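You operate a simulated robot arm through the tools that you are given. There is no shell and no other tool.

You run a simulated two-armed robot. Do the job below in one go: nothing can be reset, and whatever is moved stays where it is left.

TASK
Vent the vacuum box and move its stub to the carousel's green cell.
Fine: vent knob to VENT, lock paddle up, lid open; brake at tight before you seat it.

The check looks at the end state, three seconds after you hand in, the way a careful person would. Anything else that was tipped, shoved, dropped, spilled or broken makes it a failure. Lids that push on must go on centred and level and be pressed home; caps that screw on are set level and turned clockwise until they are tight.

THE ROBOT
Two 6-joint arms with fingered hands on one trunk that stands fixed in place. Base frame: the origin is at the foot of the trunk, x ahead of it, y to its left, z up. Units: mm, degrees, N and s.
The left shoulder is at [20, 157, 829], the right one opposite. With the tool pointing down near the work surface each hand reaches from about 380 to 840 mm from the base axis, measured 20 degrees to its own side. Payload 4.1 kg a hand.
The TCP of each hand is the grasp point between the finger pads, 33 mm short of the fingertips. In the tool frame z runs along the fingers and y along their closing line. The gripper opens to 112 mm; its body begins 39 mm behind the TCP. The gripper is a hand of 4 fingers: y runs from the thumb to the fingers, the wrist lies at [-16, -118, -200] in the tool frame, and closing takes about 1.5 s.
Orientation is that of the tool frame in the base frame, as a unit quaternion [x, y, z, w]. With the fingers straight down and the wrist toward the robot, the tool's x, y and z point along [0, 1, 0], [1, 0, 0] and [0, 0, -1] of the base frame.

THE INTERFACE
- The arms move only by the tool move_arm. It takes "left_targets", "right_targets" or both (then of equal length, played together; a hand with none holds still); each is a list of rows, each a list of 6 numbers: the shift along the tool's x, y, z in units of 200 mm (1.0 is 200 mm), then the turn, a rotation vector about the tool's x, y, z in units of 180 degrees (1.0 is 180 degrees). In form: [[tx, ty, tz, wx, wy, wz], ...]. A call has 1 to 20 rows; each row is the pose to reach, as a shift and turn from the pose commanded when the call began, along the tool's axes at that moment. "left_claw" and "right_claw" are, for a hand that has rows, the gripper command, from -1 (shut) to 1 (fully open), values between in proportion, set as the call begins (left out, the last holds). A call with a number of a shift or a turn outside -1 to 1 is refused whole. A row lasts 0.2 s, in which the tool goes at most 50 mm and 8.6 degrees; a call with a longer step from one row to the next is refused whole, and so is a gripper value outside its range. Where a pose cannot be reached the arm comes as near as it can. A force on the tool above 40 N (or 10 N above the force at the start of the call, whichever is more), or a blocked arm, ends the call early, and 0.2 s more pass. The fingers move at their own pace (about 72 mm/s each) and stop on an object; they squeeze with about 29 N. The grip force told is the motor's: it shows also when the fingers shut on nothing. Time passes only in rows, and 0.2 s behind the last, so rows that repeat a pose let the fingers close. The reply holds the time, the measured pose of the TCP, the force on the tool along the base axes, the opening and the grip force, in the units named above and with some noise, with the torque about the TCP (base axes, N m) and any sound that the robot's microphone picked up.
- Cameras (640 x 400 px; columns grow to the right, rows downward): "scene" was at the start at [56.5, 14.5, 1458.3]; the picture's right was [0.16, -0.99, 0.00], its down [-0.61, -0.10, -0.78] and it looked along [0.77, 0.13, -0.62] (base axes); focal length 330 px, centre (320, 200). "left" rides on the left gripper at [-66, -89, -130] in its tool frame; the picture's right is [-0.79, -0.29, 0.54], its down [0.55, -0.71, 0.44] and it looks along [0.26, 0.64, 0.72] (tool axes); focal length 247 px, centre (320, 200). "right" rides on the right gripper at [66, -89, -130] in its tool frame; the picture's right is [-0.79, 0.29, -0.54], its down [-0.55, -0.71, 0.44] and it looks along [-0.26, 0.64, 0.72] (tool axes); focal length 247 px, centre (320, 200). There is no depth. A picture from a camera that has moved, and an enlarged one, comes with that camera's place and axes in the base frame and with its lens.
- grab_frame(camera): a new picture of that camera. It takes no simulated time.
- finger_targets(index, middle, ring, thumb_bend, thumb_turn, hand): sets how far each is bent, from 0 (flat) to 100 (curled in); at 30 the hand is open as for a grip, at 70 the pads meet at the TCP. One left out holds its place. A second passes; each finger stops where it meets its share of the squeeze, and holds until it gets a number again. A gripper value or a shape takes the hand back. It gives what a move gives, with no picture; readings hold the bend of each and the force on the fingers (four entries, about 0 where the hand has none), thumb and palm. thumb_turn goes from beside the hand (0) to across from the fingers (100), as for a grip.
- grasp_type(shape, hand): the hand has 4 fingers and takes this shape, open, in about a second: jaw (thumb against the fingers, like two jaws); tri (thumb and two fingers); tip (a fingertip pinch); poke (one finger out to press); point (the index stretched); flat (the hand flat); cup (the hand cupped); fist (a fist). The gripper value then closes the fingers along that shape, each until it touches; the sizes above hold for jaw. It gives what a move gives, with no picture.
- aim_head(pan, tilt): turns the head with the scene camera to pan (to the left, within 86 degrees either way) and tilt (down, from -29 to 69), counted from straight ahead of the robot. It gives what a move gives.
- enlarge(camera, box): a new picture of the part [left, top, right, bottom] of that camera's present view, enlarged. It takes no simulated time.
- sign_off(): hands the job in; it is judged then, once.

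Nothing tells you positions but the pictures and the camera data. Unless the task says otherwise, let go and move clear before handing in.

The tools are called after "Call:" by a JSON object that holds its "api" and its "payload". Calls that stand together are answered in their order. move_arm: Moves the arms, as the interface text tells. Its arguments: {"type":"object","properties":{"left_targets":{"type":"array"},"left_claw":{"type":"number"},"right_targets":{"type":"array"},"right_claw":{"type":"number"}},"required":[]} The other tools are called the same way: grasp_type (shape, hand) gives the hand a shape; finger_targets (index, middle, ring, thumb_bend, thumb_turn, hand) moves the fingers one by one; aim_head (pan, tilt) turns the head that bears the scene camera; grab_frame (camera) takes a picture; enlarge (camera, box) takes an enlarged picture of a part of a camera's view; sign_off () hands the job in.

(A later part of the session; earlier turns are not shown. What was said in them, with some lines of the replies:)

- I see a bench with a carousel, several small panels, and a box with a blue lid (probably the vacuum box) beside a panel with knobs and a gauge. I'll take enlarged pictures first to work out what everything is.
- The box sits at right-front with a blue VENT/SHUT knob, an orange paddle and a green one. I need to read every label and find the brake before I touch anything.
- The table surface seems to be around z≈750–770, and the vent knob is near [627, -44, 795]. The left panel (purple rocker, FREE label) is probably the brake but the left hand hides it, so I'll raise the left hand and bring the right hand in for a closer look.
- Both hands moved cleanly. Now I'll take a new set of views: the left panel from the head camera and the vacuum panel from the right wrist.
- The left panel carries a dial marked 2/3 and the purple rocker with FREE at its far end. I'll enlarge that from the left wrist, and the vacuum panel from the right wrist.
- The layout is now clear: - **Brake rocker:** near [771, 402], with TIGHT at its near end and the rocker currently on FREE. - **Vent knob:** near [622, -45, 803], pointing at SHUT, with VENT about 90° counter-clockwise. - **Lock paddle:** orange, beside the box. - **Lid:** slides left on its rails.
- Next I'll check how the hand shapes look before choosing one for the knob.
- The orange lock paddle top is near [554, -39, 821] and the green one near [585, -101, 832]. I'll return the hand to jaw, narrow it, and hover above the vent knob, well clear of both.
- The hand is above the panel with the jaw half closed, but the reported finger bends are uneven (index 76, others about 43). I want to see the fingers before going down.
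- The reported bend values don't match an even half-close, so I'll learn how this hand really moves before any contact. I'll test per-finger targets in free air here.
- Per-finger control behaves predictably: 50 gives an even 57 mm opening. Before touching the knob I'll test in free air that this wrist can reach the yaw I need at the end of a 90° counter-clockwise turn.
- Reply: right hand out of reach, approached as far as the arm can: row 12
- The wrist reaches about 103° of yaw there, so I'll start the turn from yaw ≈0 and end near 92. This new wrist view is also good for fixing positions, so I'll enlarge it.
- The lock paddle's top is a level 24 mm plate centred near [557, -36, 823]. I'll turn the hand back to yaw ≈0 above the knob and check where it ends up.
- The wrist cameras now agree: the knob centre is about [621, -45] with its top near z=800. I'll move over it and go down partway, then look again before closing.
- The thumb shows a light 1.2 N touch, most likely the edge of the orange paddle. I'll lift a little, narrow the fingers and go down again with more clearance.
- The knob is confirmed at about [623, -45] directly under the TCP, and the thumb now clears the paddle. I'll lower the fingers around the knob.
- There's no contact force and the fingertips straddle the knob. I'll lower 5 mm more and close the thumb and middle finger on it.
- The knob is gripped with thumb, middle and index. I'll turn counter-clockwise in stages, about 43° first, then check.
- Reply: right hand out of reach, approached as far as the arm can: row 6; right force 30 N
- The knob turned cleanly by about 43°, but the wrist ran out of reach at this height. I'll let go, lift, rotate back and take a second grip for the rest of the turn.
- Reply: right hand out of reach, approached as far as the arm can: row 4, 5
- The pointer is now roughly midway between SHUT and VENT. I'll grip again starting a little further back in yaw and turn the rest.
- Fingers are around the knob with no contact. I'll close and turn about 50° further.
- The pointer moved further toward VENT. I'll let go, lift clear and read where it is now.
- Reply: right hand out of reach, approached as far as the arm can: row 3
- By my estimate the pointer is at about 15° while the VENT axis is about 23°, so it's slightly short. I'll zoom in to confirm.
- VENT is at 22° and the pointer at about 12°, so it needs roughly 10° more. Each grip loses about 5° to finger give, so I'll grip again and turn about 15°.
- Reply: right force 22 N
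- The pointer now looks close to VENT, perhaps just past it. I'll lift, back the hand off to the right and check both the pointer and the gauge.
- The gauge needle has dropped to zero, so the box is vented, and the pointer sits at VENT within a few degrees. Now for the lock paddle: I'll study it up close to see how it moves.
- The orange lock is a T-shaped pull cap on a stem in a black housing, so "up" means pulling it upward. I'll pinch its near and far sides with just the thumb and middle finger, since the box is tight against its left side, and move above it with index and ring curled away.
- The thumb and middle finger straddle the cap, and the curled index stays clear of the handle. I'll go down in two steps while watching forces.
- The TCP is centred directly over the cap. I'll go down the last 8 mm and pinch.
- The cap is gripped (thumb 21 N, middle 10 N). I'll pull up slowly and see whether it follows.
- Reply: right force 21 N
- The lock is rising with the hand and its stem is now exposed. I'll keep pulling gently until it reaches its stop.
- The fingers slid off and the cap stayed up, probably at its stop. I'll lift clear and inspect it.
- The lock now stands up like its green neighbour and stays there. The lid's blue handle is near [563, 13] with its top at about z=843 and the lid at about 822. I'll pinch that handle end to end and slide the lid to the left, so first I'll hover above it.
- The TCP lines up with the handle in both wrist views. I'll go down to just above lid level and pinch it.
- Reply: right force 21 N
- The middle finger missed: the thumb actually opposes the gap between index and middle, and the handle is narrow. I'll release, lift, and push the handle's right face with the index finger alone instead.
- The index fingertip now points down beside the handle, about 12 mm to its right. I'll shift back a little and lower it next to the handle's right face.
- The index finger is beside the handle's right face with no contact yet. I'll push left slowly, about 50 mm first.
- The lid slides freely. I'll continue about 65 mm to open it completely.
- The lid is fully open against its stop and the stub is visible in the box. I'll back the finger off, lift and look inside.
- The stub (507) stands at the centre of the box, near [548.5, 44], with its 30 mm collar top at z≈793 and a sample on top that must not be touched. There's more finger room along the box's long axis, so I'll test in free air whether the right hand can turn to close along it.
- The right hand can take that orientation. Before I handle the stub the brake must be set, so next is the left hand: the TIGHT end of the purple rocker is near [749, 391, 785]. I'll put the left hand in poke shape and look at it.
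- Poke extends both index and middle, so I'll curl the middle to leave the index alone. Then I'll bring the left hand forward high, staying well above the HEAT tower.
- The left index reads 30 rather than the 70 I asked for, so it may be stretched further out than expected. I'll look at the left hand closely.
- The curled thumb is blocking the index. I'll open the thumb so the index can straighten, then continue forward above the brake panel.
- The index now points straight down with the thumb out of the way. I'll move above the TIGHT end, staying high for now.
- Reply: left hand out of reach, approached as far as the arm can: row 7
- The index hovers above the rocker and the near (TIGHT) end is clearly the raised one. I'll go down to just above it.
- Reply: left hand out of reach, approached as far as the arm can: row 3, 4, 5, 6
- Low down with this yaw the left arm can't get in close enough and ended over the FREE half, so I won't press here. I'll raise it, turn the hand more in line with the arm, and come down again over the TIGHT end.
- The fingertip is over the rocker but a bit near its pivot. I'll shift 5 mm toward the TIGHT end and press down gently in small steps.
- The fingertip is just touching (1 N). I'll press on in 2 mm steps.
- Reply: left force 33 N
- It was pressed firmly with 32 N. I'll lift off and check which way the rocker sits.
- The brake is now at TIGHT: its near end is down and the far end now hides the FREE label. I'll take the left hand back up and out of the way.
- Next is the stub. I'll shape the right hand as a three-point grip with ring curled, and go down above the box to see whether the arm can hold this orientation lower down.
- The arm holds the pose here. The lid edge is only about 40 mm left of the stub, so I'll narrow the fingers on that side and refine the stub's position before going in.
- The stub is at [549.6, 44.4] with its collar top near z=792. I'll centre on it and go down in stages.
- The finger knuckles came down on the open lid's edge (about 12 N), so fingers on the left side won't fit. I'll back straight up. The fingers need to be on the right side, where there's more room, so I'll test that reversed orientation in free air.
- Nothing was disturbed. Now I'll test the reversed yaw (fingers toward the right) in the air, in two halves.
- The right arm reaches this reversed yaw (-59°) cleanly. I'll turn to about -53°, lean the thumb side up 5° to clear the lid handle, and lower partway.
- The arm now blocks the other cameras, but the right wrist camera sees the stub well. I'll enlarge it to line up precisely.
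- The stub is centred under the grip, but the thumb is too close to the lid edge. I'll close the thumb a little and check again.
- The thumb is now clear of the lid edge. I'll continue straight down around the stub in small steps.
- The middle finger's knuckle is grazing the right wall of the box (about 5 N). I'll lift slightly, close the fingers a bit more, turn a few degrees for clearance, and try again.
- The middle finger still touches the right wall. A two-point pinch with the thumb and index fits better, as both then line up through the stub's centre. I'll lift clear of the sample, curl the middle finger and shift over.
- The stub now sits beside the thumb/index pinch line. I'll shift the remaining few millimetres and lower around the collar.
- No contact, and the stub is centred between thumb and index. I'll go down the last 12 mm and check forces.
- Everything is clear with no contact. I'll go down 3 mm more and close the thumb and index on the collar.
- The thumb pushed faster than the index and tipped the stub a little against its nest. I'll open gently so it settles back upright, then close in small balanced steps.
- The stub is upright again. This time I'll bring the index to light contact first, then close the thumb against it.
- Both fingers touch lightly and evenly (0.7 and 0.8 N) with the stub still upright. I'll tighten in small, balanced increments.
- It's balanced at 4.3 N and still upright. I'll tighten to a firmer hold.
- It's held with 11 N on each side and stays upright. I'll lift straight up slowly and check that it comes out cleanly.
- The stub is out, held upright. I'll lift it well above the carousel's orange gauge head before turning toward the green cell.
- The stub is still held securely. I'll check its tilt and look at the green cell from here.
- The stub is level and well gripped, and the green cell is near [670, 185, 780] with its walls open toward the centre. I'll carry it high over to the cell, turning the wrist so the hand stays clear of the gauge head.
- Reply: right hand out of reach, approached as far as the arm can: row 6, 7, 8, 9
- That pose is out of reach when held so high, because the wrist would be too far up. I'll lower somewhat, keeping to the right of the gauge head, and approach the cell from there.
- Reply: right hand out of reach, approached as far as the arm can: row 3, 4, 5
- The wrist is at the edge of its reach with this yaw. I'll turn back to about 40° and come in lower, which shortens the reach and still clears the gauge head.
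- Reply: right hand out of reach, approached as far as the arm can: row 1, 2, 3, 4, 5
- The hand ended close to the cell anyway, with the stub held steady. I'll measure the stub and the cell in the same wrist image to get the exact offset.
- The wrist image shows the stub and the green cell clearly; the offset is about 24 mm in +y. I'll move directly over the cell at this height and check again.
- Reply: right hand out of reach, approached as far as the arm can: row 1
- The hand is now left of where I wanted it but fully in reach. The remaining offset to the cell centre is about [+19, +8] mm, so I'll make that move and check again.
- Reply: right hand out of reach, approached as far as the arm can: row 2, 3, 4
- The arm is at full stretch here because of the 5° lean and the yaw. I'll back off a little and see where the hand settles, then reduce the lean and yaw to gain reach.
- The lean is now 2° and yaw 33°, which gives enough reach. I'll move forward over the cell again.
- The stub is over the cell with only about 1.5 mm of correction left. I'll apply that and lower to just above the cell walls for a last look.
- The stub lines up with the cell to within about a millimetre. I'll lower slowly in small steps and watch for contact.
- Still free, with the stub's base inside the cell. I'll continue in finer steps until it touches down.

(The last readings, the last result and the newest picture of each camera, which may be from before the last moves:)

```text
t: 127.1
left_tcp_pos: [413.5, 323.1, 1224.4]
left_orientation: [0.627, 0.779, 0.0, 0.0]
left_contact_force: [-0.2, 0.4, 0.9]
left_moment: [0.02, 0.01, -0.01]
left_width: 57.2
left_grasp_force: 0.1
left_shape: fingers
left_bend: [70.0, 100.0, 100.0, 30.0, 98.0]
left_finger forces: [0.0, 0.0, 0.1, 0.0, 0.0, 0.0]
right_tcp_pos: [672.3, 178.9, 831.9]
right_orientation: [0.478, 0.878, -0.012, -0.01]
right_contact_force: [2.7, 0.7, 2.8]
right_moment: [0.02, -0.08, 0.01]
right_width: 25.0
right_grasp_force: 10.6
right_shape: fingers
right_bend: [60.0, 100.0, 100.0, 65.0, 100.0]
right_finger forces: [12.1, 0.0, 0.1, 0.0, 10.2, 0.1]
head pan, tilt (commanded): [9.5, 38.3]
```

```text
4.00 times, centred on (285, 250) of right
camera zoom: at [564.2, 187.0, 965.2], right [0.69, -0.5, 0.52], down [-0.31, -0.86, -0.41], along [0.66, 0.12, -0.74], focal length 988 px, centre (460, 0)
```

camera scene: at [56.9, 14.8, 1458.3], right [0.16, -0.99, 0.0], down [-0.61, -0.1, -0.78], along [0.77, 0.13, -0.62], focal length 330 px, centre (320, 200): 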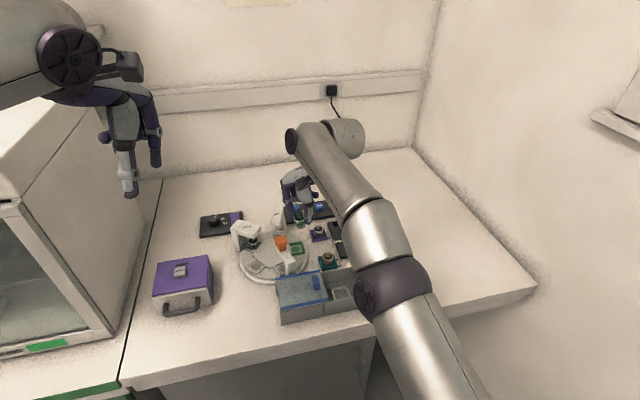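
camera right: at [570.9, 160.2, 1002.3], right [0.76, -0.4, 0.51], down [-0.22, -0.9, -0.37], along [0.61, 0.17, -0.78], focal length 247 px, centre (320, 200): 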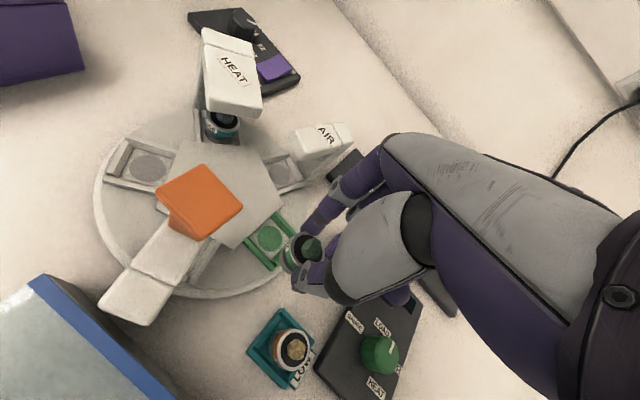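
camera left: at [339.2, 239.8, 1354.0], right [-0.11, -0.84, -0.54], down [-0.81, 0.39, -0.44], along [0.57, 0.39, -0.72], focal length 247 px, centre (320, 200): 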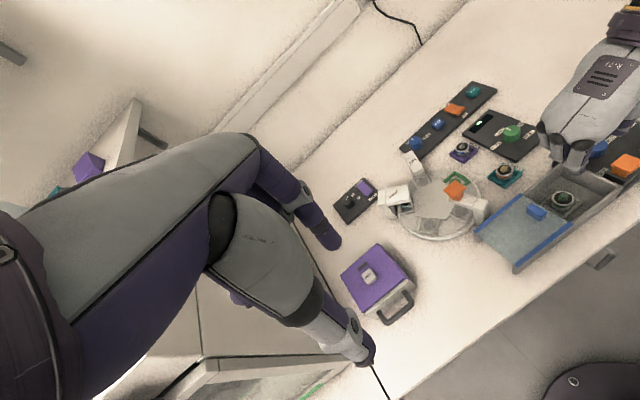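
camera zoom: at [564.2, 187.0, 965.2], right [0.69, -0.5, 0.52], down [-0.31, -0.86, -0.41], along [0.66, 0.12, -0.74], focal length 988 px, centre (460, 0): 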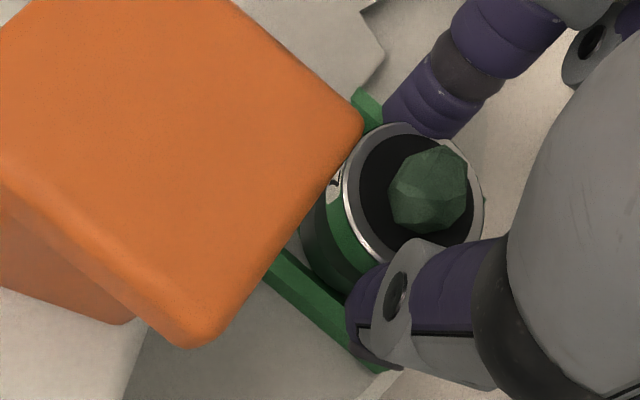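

It touched down lightly (about 3 N), with a small sideways push suggesting I'm about 1.5 mm too near. I'll raise slightly, shift by that amount, and lower again.

Call:
{"api": "move_arm", "payload": {"right_targets": [[0, 0, -0.012, 0, 0, 0], [0.001, 0.0095, -0.012, 0, 0, 0], [0.001, 0.0095, -0.004, 0, 0, 0], [0.001, 0.0095, 0.002, 0, 0, 0]]}}

Call:
{"api": "enlarge", "payload": {"camera": "scene", "box": [280, 220, 320, 260]}}

Call:
{"api": "enlarge", "payload": {"camera": "left", "box": [430, 140, 490, 200]}}

Call:
{"api": "enlarge", "payload": {"camera": "right", "box": [230, 200, 340, 300]}}

```text
t: 128.1
left_tcp_pos: [413.0, 323.7, 1223.5]
left_orientation: [0.627, 0.779, 0.0, 0.0]
left_contact_force: [0.0, -0.2, 0.4]
left_moment: [0.01, 0.02, 0.0]
left_width: 57.3
left_grasp_force: 0.0
left_shape: fingers
left_bend: [70.0, 100.0, 100.0, 30.0, 98.0]
left_finger forces: [0.1, 0.0, 0.0, 0.0, 0.1, 0.0]
right_tcp_pos: [671.8, 179.4, 831.2]
right_orientation: [0.477, 0.879, -0.014, -0.01]
right_contact_force: [-0.6, 0.2, -0.3]
right_moment: [0.02, -0.01, -0.01]
right_width: 24.7
right_grasp_force: 10.5
right_shape: fingers
right_bend: [61.0, 100.0, 100.0, 65.0, 100.0]
right_finger forces: [10.9, 0.0, 0.0, 0.0, 11.0, 0.1]
head pan, tilt (commanded): [9.5, 38.3]
```

```text
10.00 times, centred on (300, 240) of scene
camera zoom: at [56.5, 14.5, 1458.3], right [0.16, -0.99, 0.0], down [-0.61, -0.1, -0.78], along [0.77, 0.13, -0.62], focal length 3297 px, centre (520, -200)
```

zoom: 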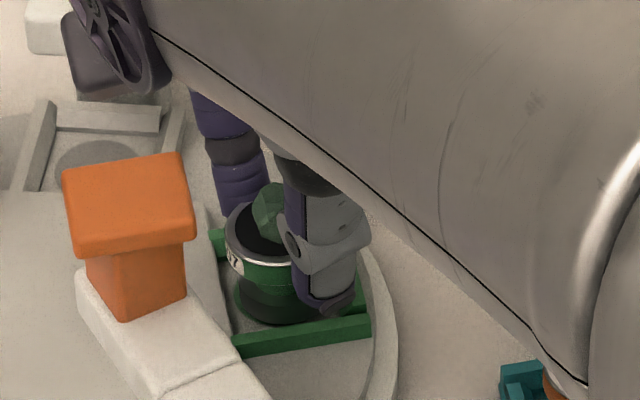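

```text
6.67 times, centred on (460, 170) of left
camera zoom: at [339.3, 239.8, 1353.7], right [-0.11, -0.84, -0.54], down [-0.81, 0.39, -0.44], along [0.57, 0.39, -0.72], focal length 1646 px, centre (-613, 400)
```

zoom: 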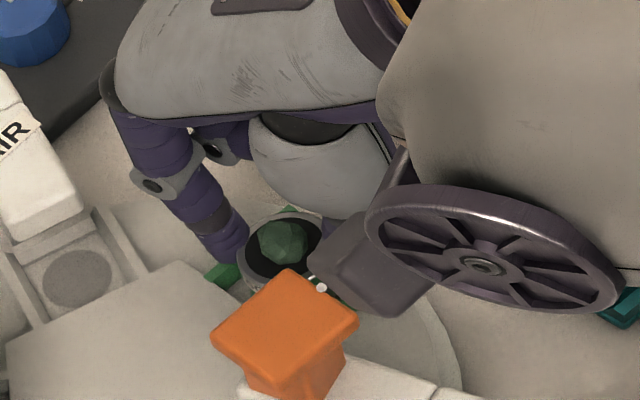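

```text
4.00 times, centred on (285, 250) of right
camera zoom: at [565.8, 188.1, 964.2], right [0.69, -0.5, 0.52], down [-0.31, -0.86, -0.41], along [0.66, 0.12, -0.74], focal length 988 px, centre (460, 0)
```

zoom: 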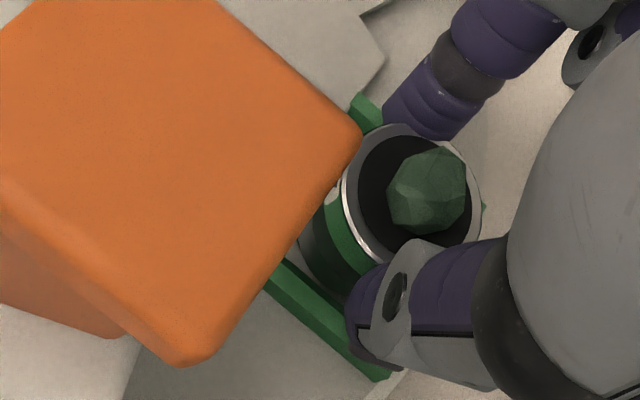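

Now free at the same height, so the shift helped. I'll keep lowering 1 mm at a time.

Call:
{"api": "move_arm", "payload": {"right_targets": [[0, 0.0002, 0.005, 0, 0, 0], [0, 0.0004, 0.01, 0, 0, 0], [0, 0.0004, 0.01, 0, 0, 0]]}}

Call:
{"api": "move_arm", "payload": {"right_targets": [[0, 0.0002, 0.005, 0, 0, 0], [0, 0.0004, 0.01, 0, 0, 0], [0, 0.0004, 0.01, 0, 0, 0]]}}

Call:
{"api": "enlarge", "payload": {"camera": "scene", "box": [280, 220, 320, 260]}}

Call:
{"api": "enlarge", "payload": {"camera": "right", "box": [230, 200, 340, 300]}}

```text
t: 128.9
left_tcp_pos: [412.7, 324.1, 1224.6]
left_orientation: [0.627, 0.779, 0.0, 0.0]
left_contact_force: [0.2, 0.0, -0.5]
left_moment: [0.02, 0.03, -0.01]
left_width: 57.4
left_grasp_force: 0.0
left_shape: fingers
left_bend: [70.0, 100.0, 100.0, 30.0, 98.0]
left_finger forces: [0.1, 0.0, 0.0, 0.1, 0.0, 0.0]
right_tcp_pos: [671.7, 179.1, 829.1]
right_orientation: [0.478, 0.878, -0.014, -0.01]
right_contact_force: [-0.4, -0.3, 2.2]
right_moment: [-0.02, -0.02, 0.02]
right_width: 24.9
right_grasp_force: 10.8
right_shape: fingers
right_bend: [61.0, 100.0, 100.0, 65.0, 100.0]
right_finger forces: [11.1, 0.0, 0.0, 0.0, 11.5, 0.0]
head pan, tilt (commanded): [9.5, 38.3]
```

```text
t: 129.7
left_tcp_pos: [413.1, 323.5, 1224.6]
left_orientation: [0.627, 0.779, -0.001, 0.0]
left_contact_force: [0.4, -0.4, 0.1]
left_moment: [0.02, -0.03, -0.02]
left_width: 57.3
left_grasp_force: 0.0
left_shape: fingers
left_bend: [70.0, 100.0, 100.0, 30.0, 98.0]
left_finger forces: [0.1, 0.0, 0.1, 0.1, 0.0, 0.0]
right_tcp_pos: [671.7, 180.5, 828.4]
right_orientation: [0.478, 0.878, -0.013, -0.009]
right_contact_force: [-0.2, -1.1, 8.7]
right_moment: [0.09, -0.03, 0.02]
right_width: 25.0
right_grasp_force: 12.9
right_shape: fingers
right_bend: [61.0, 100.0, 100.0, 65.0, 100.0]
right_finger forces: [12.3, 0.0, 0.0, 0.0, 12.5, 0.1]
head pan, tilt (commanded): [9.5, 38.3]
```

```text
10.00 times, centred on (300, 240) of scene
camera zoom: at [56.2, 14.4, 1458.3], right [0.16, -0.99, 0.0], down [-0.61, -0.1, -0.78], along [0.77, 0.13, -0.62], focal length 3297 px, centre (520, -200)
```

zoom: 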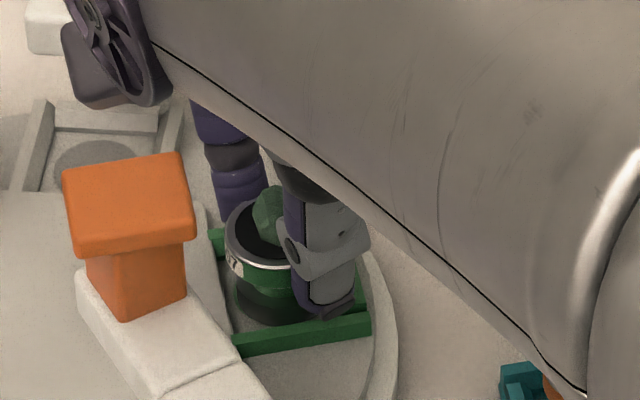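

```text
4.00 times, centred on (285, 250) of right
camera zoom: at [565.8, 188.4, 961.2], right [0.69, -0.5, 0.53], down [-0.31, -0.86, -0.42], along [0.66, 0.12, -0.74], focal length 988 px, centre (460, 0)
```

zoom: 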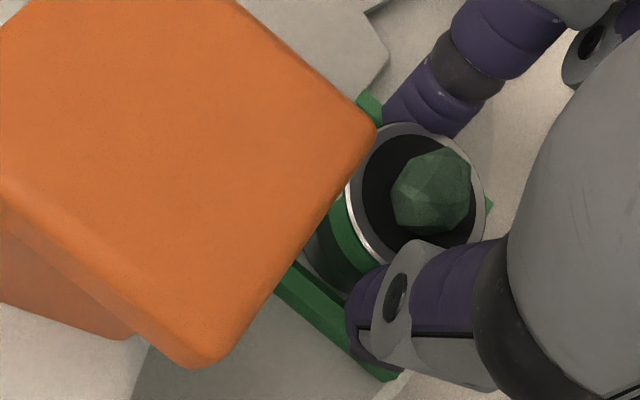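

The stub now rests on the cell floor with a purely vertical 9 N reaction, so it's seated inside the walls. I'll ease the grip off evenly, then open.

Call:
{"api": "finger_targets", "payload": {"hand": "right", "index": 62.5, "thumb_bend": 66.5}}

Call:
{"api": "enlarge", "payload": {"camera": "scene", "box": [280, 220, 320, 260]}}

```text
t: 130.7
left_tcp_pos: [414.2, 324.3, 1225.5]
left_orientation: [0.628, 0.778, 0.0, 0.0]
left_contact_force: [-0.1, -0.5, 0.2]
left_moment: [-0.01, 0.02, 0.01]
left_width: 57.5
left_grasp_force: 0.0
left_shape: fingers
left_bend: [70.0, 100.0, 100.0, 30.0, 98.0]
left_finger forces: [0.0, 0.1, 0.0, 0.0, 0.1, 0.1]
right_tcp_pos: [671.7, 179.9, 825.9]
right_orientation: [0.477, 0.879, -0.014, -0.011]
right_contact_force: [-0.3, 0.2, 0.1]
right_moment: [0.01, 0.0, 0.0]
right_width: 27.6
right_grasp_force: 2.5
right_shape: fingers
right_bend: [59.0, 100.0, 100.0, 63.0, 100.0]
right_finger forces: [2.6, 0.0, 0.0, 0.0, 2.6, 0.0]
head pan, tilt (commanded): [9.5, 38.3]
```

```text
10.00 times, centred on (300, 240) of scene
camera zoom: at [56.5, 14.5, 1458.3], right [0.16, -0.99, 0.0], down [-0.61, -0.1, -0.78], along [0.77, 0.13, -0.62], focal length 3297 px, centre (520, -200)
```

zoom: 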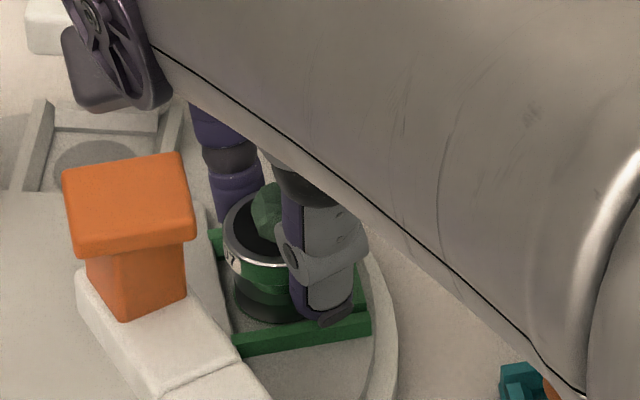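

Call:
{"api": "finger_targets", "payload": {"hand": "right", "index": 58, "thumb_bend": 62}}

Call:
{"api": "finger_targets", "payload": {"hand": "right", "index": 53, "thumb_bend": 54}}

Call:
{"api": "enlarge", "payload": {"camera": "scene", "box": [280, 220, 320, 260]}}

Call:
{"api": "enlarge", "payload": {"camera": "right", "box": [230, 200, 340, 300]}}

```text
t: 131.7
left_tcp_pos: [413.1, 322.9, 1224.0]
left_orientation: [0.627, 0.779, 0.0, 0.001]
left_contact_force: [0.0, -0.1, 0.2]
left_moment: [-0.02, 0.01, -0.03]
left_width: 57.3
left_grasp_force: 0.0
left_shape: fingers
left_bend: [70.0, 100.0, 100.0, 30.0, 98.0]
left_finger forces: [0.0, 0.0, 0.1, 0.1, 0.0, 0.0]
right_tcp_pos: [672.0, 180.4, 827.7]
right_orientation: [0.478, 0.878, -0.014, -0.011]
right_contact_force: [-0.5, 0.6, -0.4]
right_moment: [0.02, 0.01, 0.01]
right_width: 31.5
right_grasp_force: 0.1
right_shape: fingers
right_bend: [57.0, 100.0, 100.0, 62.0, 100.0]
right_finger forces: [0.0, 0.0, 0.1, 0.0, 0.1, 0.0]
head pan, tilt (commanded): [9.5, 38.3]
```

```text
t: 132.7
left_tcp_pos: [414.4, 325.0, 1224.6]
left_orientation: [0.627, 0.779, 0.0, 0.0]
left_contact_force: [-0.4, 0.9, -0.4]
left_moment: [-0.01, 0.02, 0.0]
left_width: 57.3
left_grasp_force: 0.2
left_shape: fingers
left_bend: [70.0, 100.0, 100.0, 30.0, 98.0]
left_finger forces: [0.0, 0.0, 0.0, 0.0, 0.0, 0.1]
right_tcp_pos: [672.3, 179.4, 827.6]
right_orientation: [0.478, 0.878, -0.014, -0.011]
right_contact_force: [0.3, 0.4, -0.6]
right_moment: [0.01, -0.02, 0.0]
right_width: 47.1
right_grasp_force: 0.1
right_shape: fingers
right_bend: [53.0, 100.0, 100.0, 54.0, 100.0]
right_finger forces: [0.0, 0.0, 0.1, 0.0, 0.0, 0.0]
head pan, tilt (commanded): [9.5, 38.3]
```

```text
10.00 times, centred on (300, 240) of scene
camera zoom: at [56.5, 14.5, 1458.3], right [0.16, -0.99, 0.0], down [-0.61, -0.1, -0.78], along [0.77, 0.13, -0.62], focal length 3297 px, centre (520, -200)
```

zoom: 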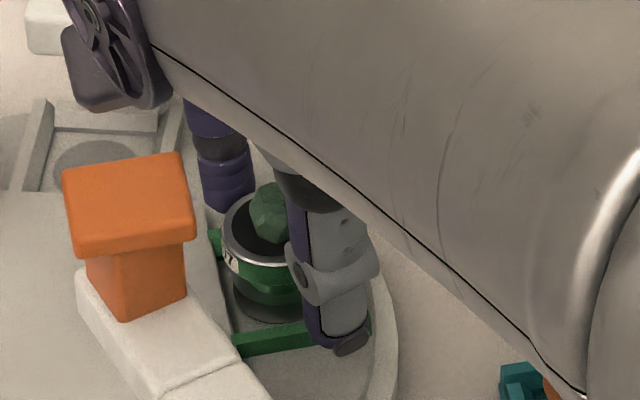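

```text
4.00 times, centred on (285, 250) of right
camera zoom: at [565.8, 188.4, 960.3], right [0.69, -0.5, 0.52], down [-0.31, -0.86, -0.41], along [0.66, 0.12, -0.74], focal length 988 px, centre (460, 0)
```

zoom: 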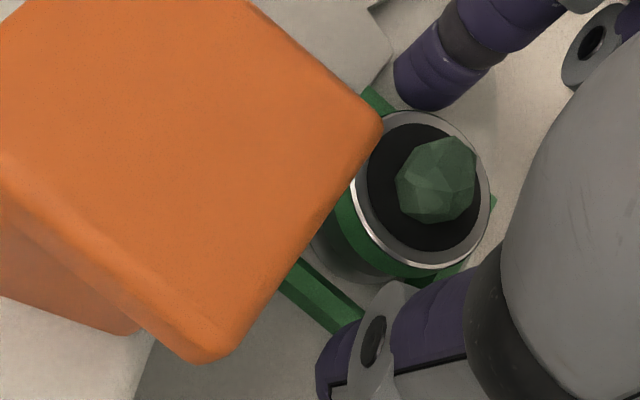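

The stub stands upright on its own in the green cell. I'll lift straight up clear of the sample, then back away to the right.

Call:
{"api": "move_arm", "payload": {"right_targets": [[0.0005, -0.002, -0.05, 0, 0, 0], [0.001, -0.0035, -0.1, 0, 0, 0], [0.001, -0.0053, -0.15, 0, 0, 0], [0.001, -0.0067, -0.19, 0, 0, 0], [0.001, -0.0067, -0.19, 0, 0, 0]]}}

Call:
{"api": "enlarge", "payload": {"camera": "scene", "box": [270, 200, 330, 265]}}

Call:
{"api": "enlarge", "payload": {"camera": "right", "box": [220, 190, 360, 310]}}

```text
t: 133.9
left_tcp_pos: [413.5, 323.5, 1224.3]
left_orientation: [0.627, 0.779, 0.0, 0.0]
left_contact_force: [0.7, 1.0, 0.0]
left_moment: [0.02, 0.02, -0.01]
left_width: 57.1
left_grasp_force: 0.0
left_shape: fingers
left_bend: [70.0, 100.0, 100.0, 30.0, 98.0]
left_finger forces: [0.0, 0.1, 0.0, 0.1, 0.0, 0.0]
right_tcp_pos: [671.9, 179.1, 865.1]
right_orientation: [0.477, 0.879, -0.014, -0.011]
right_contact_force: [0.4, -0.9, -0.3]
right_moment: [-0.01, 0.01, -0.02]
right_width: 47.0
right_grasp_force: 0.0
right_shape: fingers
right_bend: [53.0, 100.0, 100.0, 54.0, 100.0]
right_finger forces: [0.0, 0.0, 0.0, 0.0, 0.0, 0.0]
head pan, tilt (commanded): [9.5, 38.3]
```

```text
6.15 times, centred on (300, 232) of scene
camera zoom: at [56.5, 14.5, 1458.3], right [0.16, -0.99, 0.0], down [-0.61, -0.1, -0.78], along [0.77, 0.13, -0.62], focal length 2029 px, centre (443, 0)
```

zoom: 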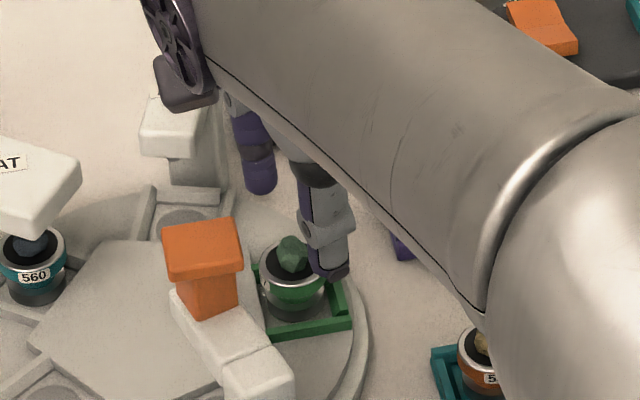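

```text
3.33 times, centred on (290, 250) of right
camera zoom: at [565.0, 187.3, 998.5], right [0.69, -0.5, 0.52], down [-0.31, -0.86, -0.41], along [0.66, 0.12, -0.74], focal length 823 px, centre (420, 33)
```

zoom: 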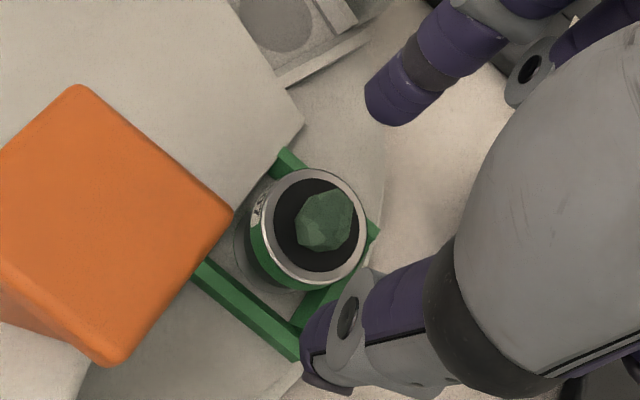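

The stub sits level inside the green cell's walls. I'll withdraw the right hand up and to the right.

Call:
{"api": "move_arm", "payload": {"right_targets": [[-0.03, -0.035, -0.06, 0, 0, 0], [-0.09, -0.1, -0.14, 0, 0, 0], [-0.17, -0.19, -0.22, 0, 0, 0], [-0.25, -0.29, -0.3, 0, 0, 0], [-0.33, -0.38, -0.38, 0, 0, 0], [-0.41, -0.474, -0.461, 0, 0, 0]]}}

Call:
{"api": "move_arm", "payload": {"right_targets": [[-0.15, -0.1, -0.1, 0, 0, 0], [-0.3, -0.2, -0.2, 0, 0, 0], [-0.45, -0.3, -0.25, 0, 0, 0], [-0.6, -0.4, -0.25, 0, 0, 0]]}}

Call:
{"api": "grab_frame", "payload": {"camera": "scene"}}

Call:
{"api": "enlarge", "payload": {"camera": "scene", "box": [230, 200, 340, 290]}}

Call:
{"api": "enlarge", "payload": {"camera": "scene", "box": [270, 240, 430, 330]}}

```text
t: 135.3
left_tcp_pos: [414.3, 324.2, 1224.3]
left_orientation: [0.628, 0.778, 0.0, 0.0]
left_contact_force: [0.2, 0.3, 0.1]
left_moment: [0.0, 0.04, -0.02]
left_width: 57.4
left_grasp_force: 0.1
left_shape: fingers
left_bend: [70.0, 100.0, 100.0, 30.0, 98.0]
left_finger forces: [0.0, 0.0, 0.0, 0.0, 0.0, 0.0]
right_tcp_pos: [639.2, 57.9, 958.1]
right_orientation: [0.478, 0.878, -0.015, -0.01]
right_contact_force: [0.3, 0.0, -0.5]
right_moment: [-0.02, 0.0, 0.01]
right_width: 47.1
right_grasp_force: 0.0
right_shape: fingers
right_bend: [53.0, 100.0, 100.0, 54.0, 100.0]
right_finger forces: [0.0, 0.0, 0.0, 0.0, 0.0, 0.0]
head pan, tilt (commanded): [9.5, 38.3]
```

```text
t: 136.3
left_tcp_pos: [413.6, 324.3, 1223.3]
left_orientation: [0.627, 0.779, 0.0, 0.0]
left_contact_force: [0.0, 0.0, -0.5]
left_moment: [-0.04, -0.03, -0.02]
left_width: 57.2
left_grasp_force: 0.1
left_shape: fingers
left_bend: [70.0, 100.0, 100.0, 30.0, 98.0]
left_finger forces: [0.0, 0.0, 0.0, 0.1, 0.1, 0.1]
right_tcp_pos: [640.8, -82.0, 1012.0]
right_orientation: [0.477, 0.879, -0.014, -0.011]
right_contact_force: [0.3, -0.1, -0.3]
right_moment: [-0.04, 0.0, 0.01]
right_width: 47.1
right_grasp_force: 0.1
right_shape: fingers
right_bend: [53.0, 100.0, 100.0, 54.0, 100.0]
right_finger forces: [0.1, 0.0, 0.0, 0.0, 0.0, 0.0]
head pan, tilt (commanded): [9.5, 38.3]
```

```text
taken
camera scene: at [56.5, 14.9, 1458.3], right [0.16, -0.99, 0.0], down [-0.61, -0.1, -0.78], along [0.77, 0.13, -0.62], focal length 330 px, centre (320, 200)
```

scene: 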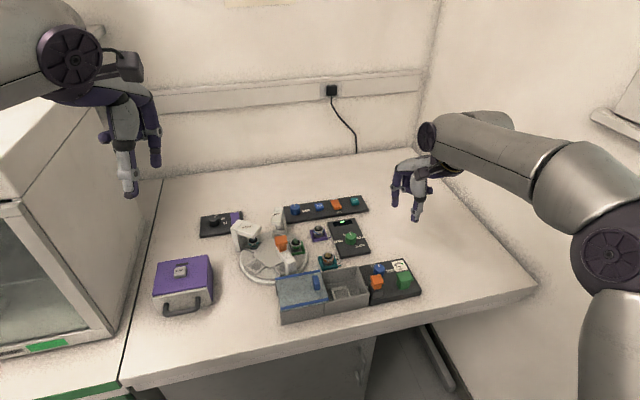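

```text
4.44 times, centred on (285, 245) of scene
camera zoom: at [56.5, 14.9, 1458.3], right [0.16, -0.99, 0.0], down [-0.61, -0.1, -0.78], along [0.77, 0.13, -0.62], focal length 1465 px, centre (476, 0)
```

zoom: 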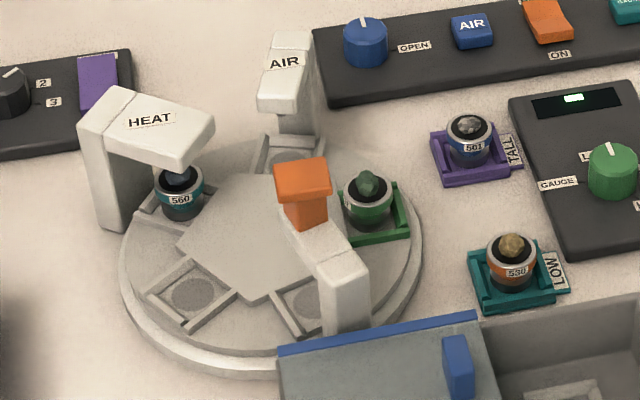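

```text
4.00 times, centred on (350, 285) of scene
camera zoom: at [56.5, 14.9, 1458.3], right [0.16, -0.99, 0.0], down [-0.61, -0.1, -0.78], along [0.77, 0.13, -0.62], focal length 1319 px, centre (200, -140)
```

zoom: 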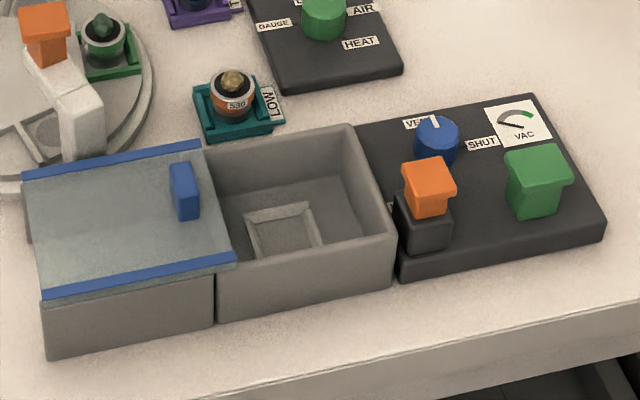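

Everything looks in place. Before handing in I'll zoom in on each requirement: the stub's seating, the brake, the vent pointer, the lock and the lid.

Call:
{"api": "enlarge", "payload": {"camera": "scene", "box": [280, 230, 316, 260]}}

Call:
{"api": "enlarge", "payload": {"camera": "scene", "box": [365, 255, 415, 300]}}

Call:
{"api": "enlarge", "payload": {"camera": "scene", "box": [195, 205, 255, 245]}}

Call:
{"api": "enlarge", "payload": {"camera": "left", "box": [400, 140, 520, 240]}}

Call:
{"api": "enlarge", "payload": {"camera": "left", "box": [320, 160, 400, 240]}}

Call:
{"api": "grab_frame", "payload": {"camera": "right"}}

```text
13.33 times, centred on (298, 245) of scene
camera zoom: at [56.5, 14.9, 1458.3], right [0.16, -0.99, 0.0], down [-0.61, -0.1, -0.78], along [0.77, 0.13, -0.62], focal length 4396 px, centre (613, -400)
```

zoom: 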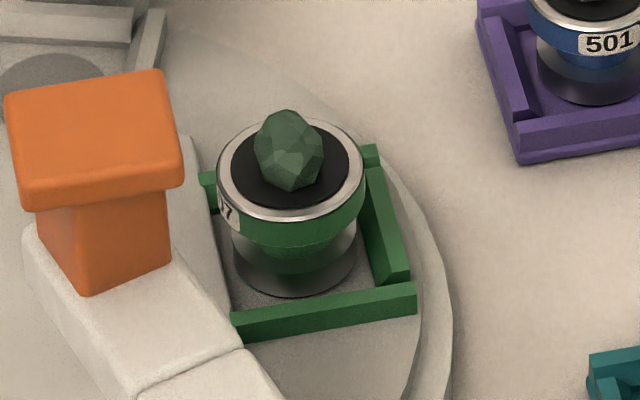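

```text
8.89 times, centred on (390, 278) of scene
camera zoom: at [56.5, 14.9, 1458.3], right [0.16, -0.99, 0.0], down [-0.61, -0.1, -0.78], along [0.77, 0.13, -0.62], focal length 2930 px, centre (-302, -489)
```

zoom: 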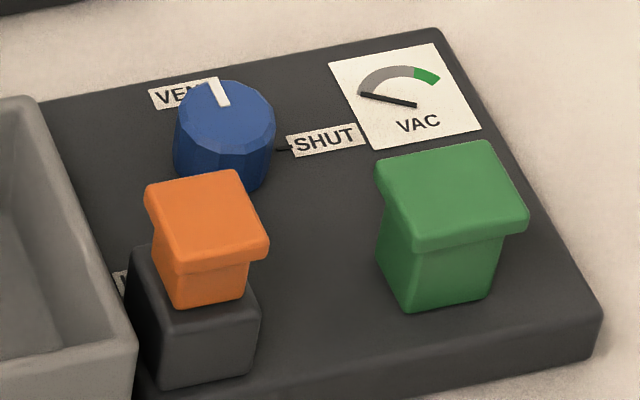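

```text
10.00 times, centred on (225, 225) of scene
camera zoom: at [56.5, 14.9, 1458.3], right [0.16, -0.99, 0.0], down [-0.61, -0.1, -0.78], along [0.77, 0.13, -0.62], focal length 3297 px, centre (1270, -50)
```

zoom: 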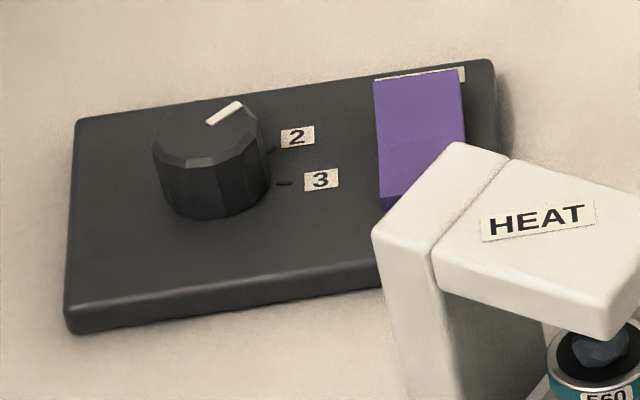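

```text
4.00 times, centred on (460, 190) of left
camera zoom: at [339.3, 240.2, 1353.6], right [-0.11, -0.84, -0.54], down [-0.81, 0.39, -0.44], along [0.57, 0.39, -0.72], focal length 988 px, centre (-240, 240)
```

zoom: 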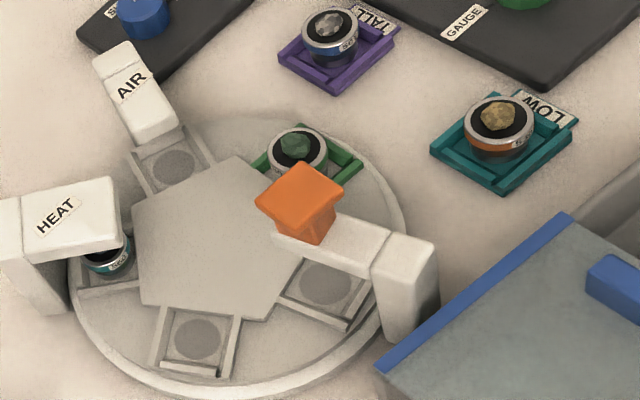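

```text
5.00 times, centred on (360, 200) of left
camera zoom: at [339.3, 240.2, 1353.6], right [-0.11, -0.84, -0.54], down [-0.81, 0.39, -0.44], along [0.57, 0.39, -0.72], focal length 1235 px, centre (120, 200)
```

zoom: 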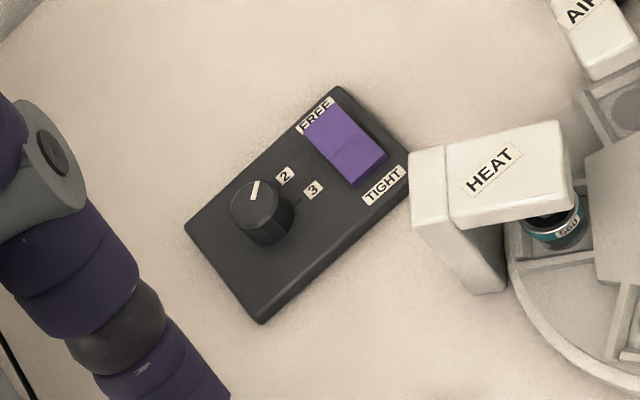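

```text
taken
camera right: at [534.1, -73.4, 1145.2], right [0.69, -0.5, 0.52], down [-0.31, -0.86, -0.41], along [0.66, 0.12, -0.74], focal length 247 px, centre (320, 200)
```

right: 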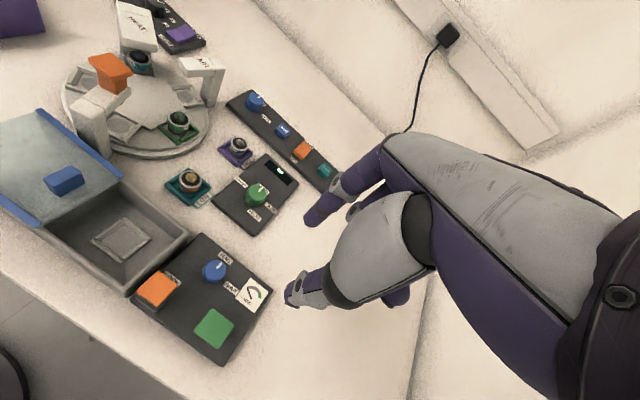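

I zoomed in on each requirement and they all check out:
- **Stub:** 507 stands level in the green cell, centred over its mark.
- **Brake:** on TIGHT, and it was set before the stub went in.
- **Vent:** the pointer is on VENT and the gauge reads zero.
- **Lock and lid:** the orange lock is up and the lid is fully open.

The other stubs and controls are undisturbed and both hands are clear, so I'm handing in.

Call:
{"api": "sign_off", "payload": {}}

```text
The job is handed in.
```

The vacuum box is vented and its stub, number 507, now stands level in the carousel's green cell. I've handed the job in, but no result has come back yet.

- **Vent:** the knob is on VENT, about 3° past the mark by my estimate, and the gauge has dropped to zero.
- **Lock and lid:** the orange lock paddle is up and stays there. The lid is slid fully open to its stop.
- **Brake:** I set it to TIGHT before bringing the stub over.
- **Stub:** it sits inside the cell walls, centred over the cell's mark, and the fingers held it only by its collar.

Getting the stub out of the box took several tries:
- **Finger contact:** the fingers pressed on the open lid's edge once (about 12 N) and brushed the box wall twice (up to about 9 N).
- **Tipped stub:** my first grip tipped the stub in its nest. It settled upright when I let go, and the second grip held.

In the last pictures the lid, the other stubs and the other controls were where they had been. Both hands are clear of the bench.
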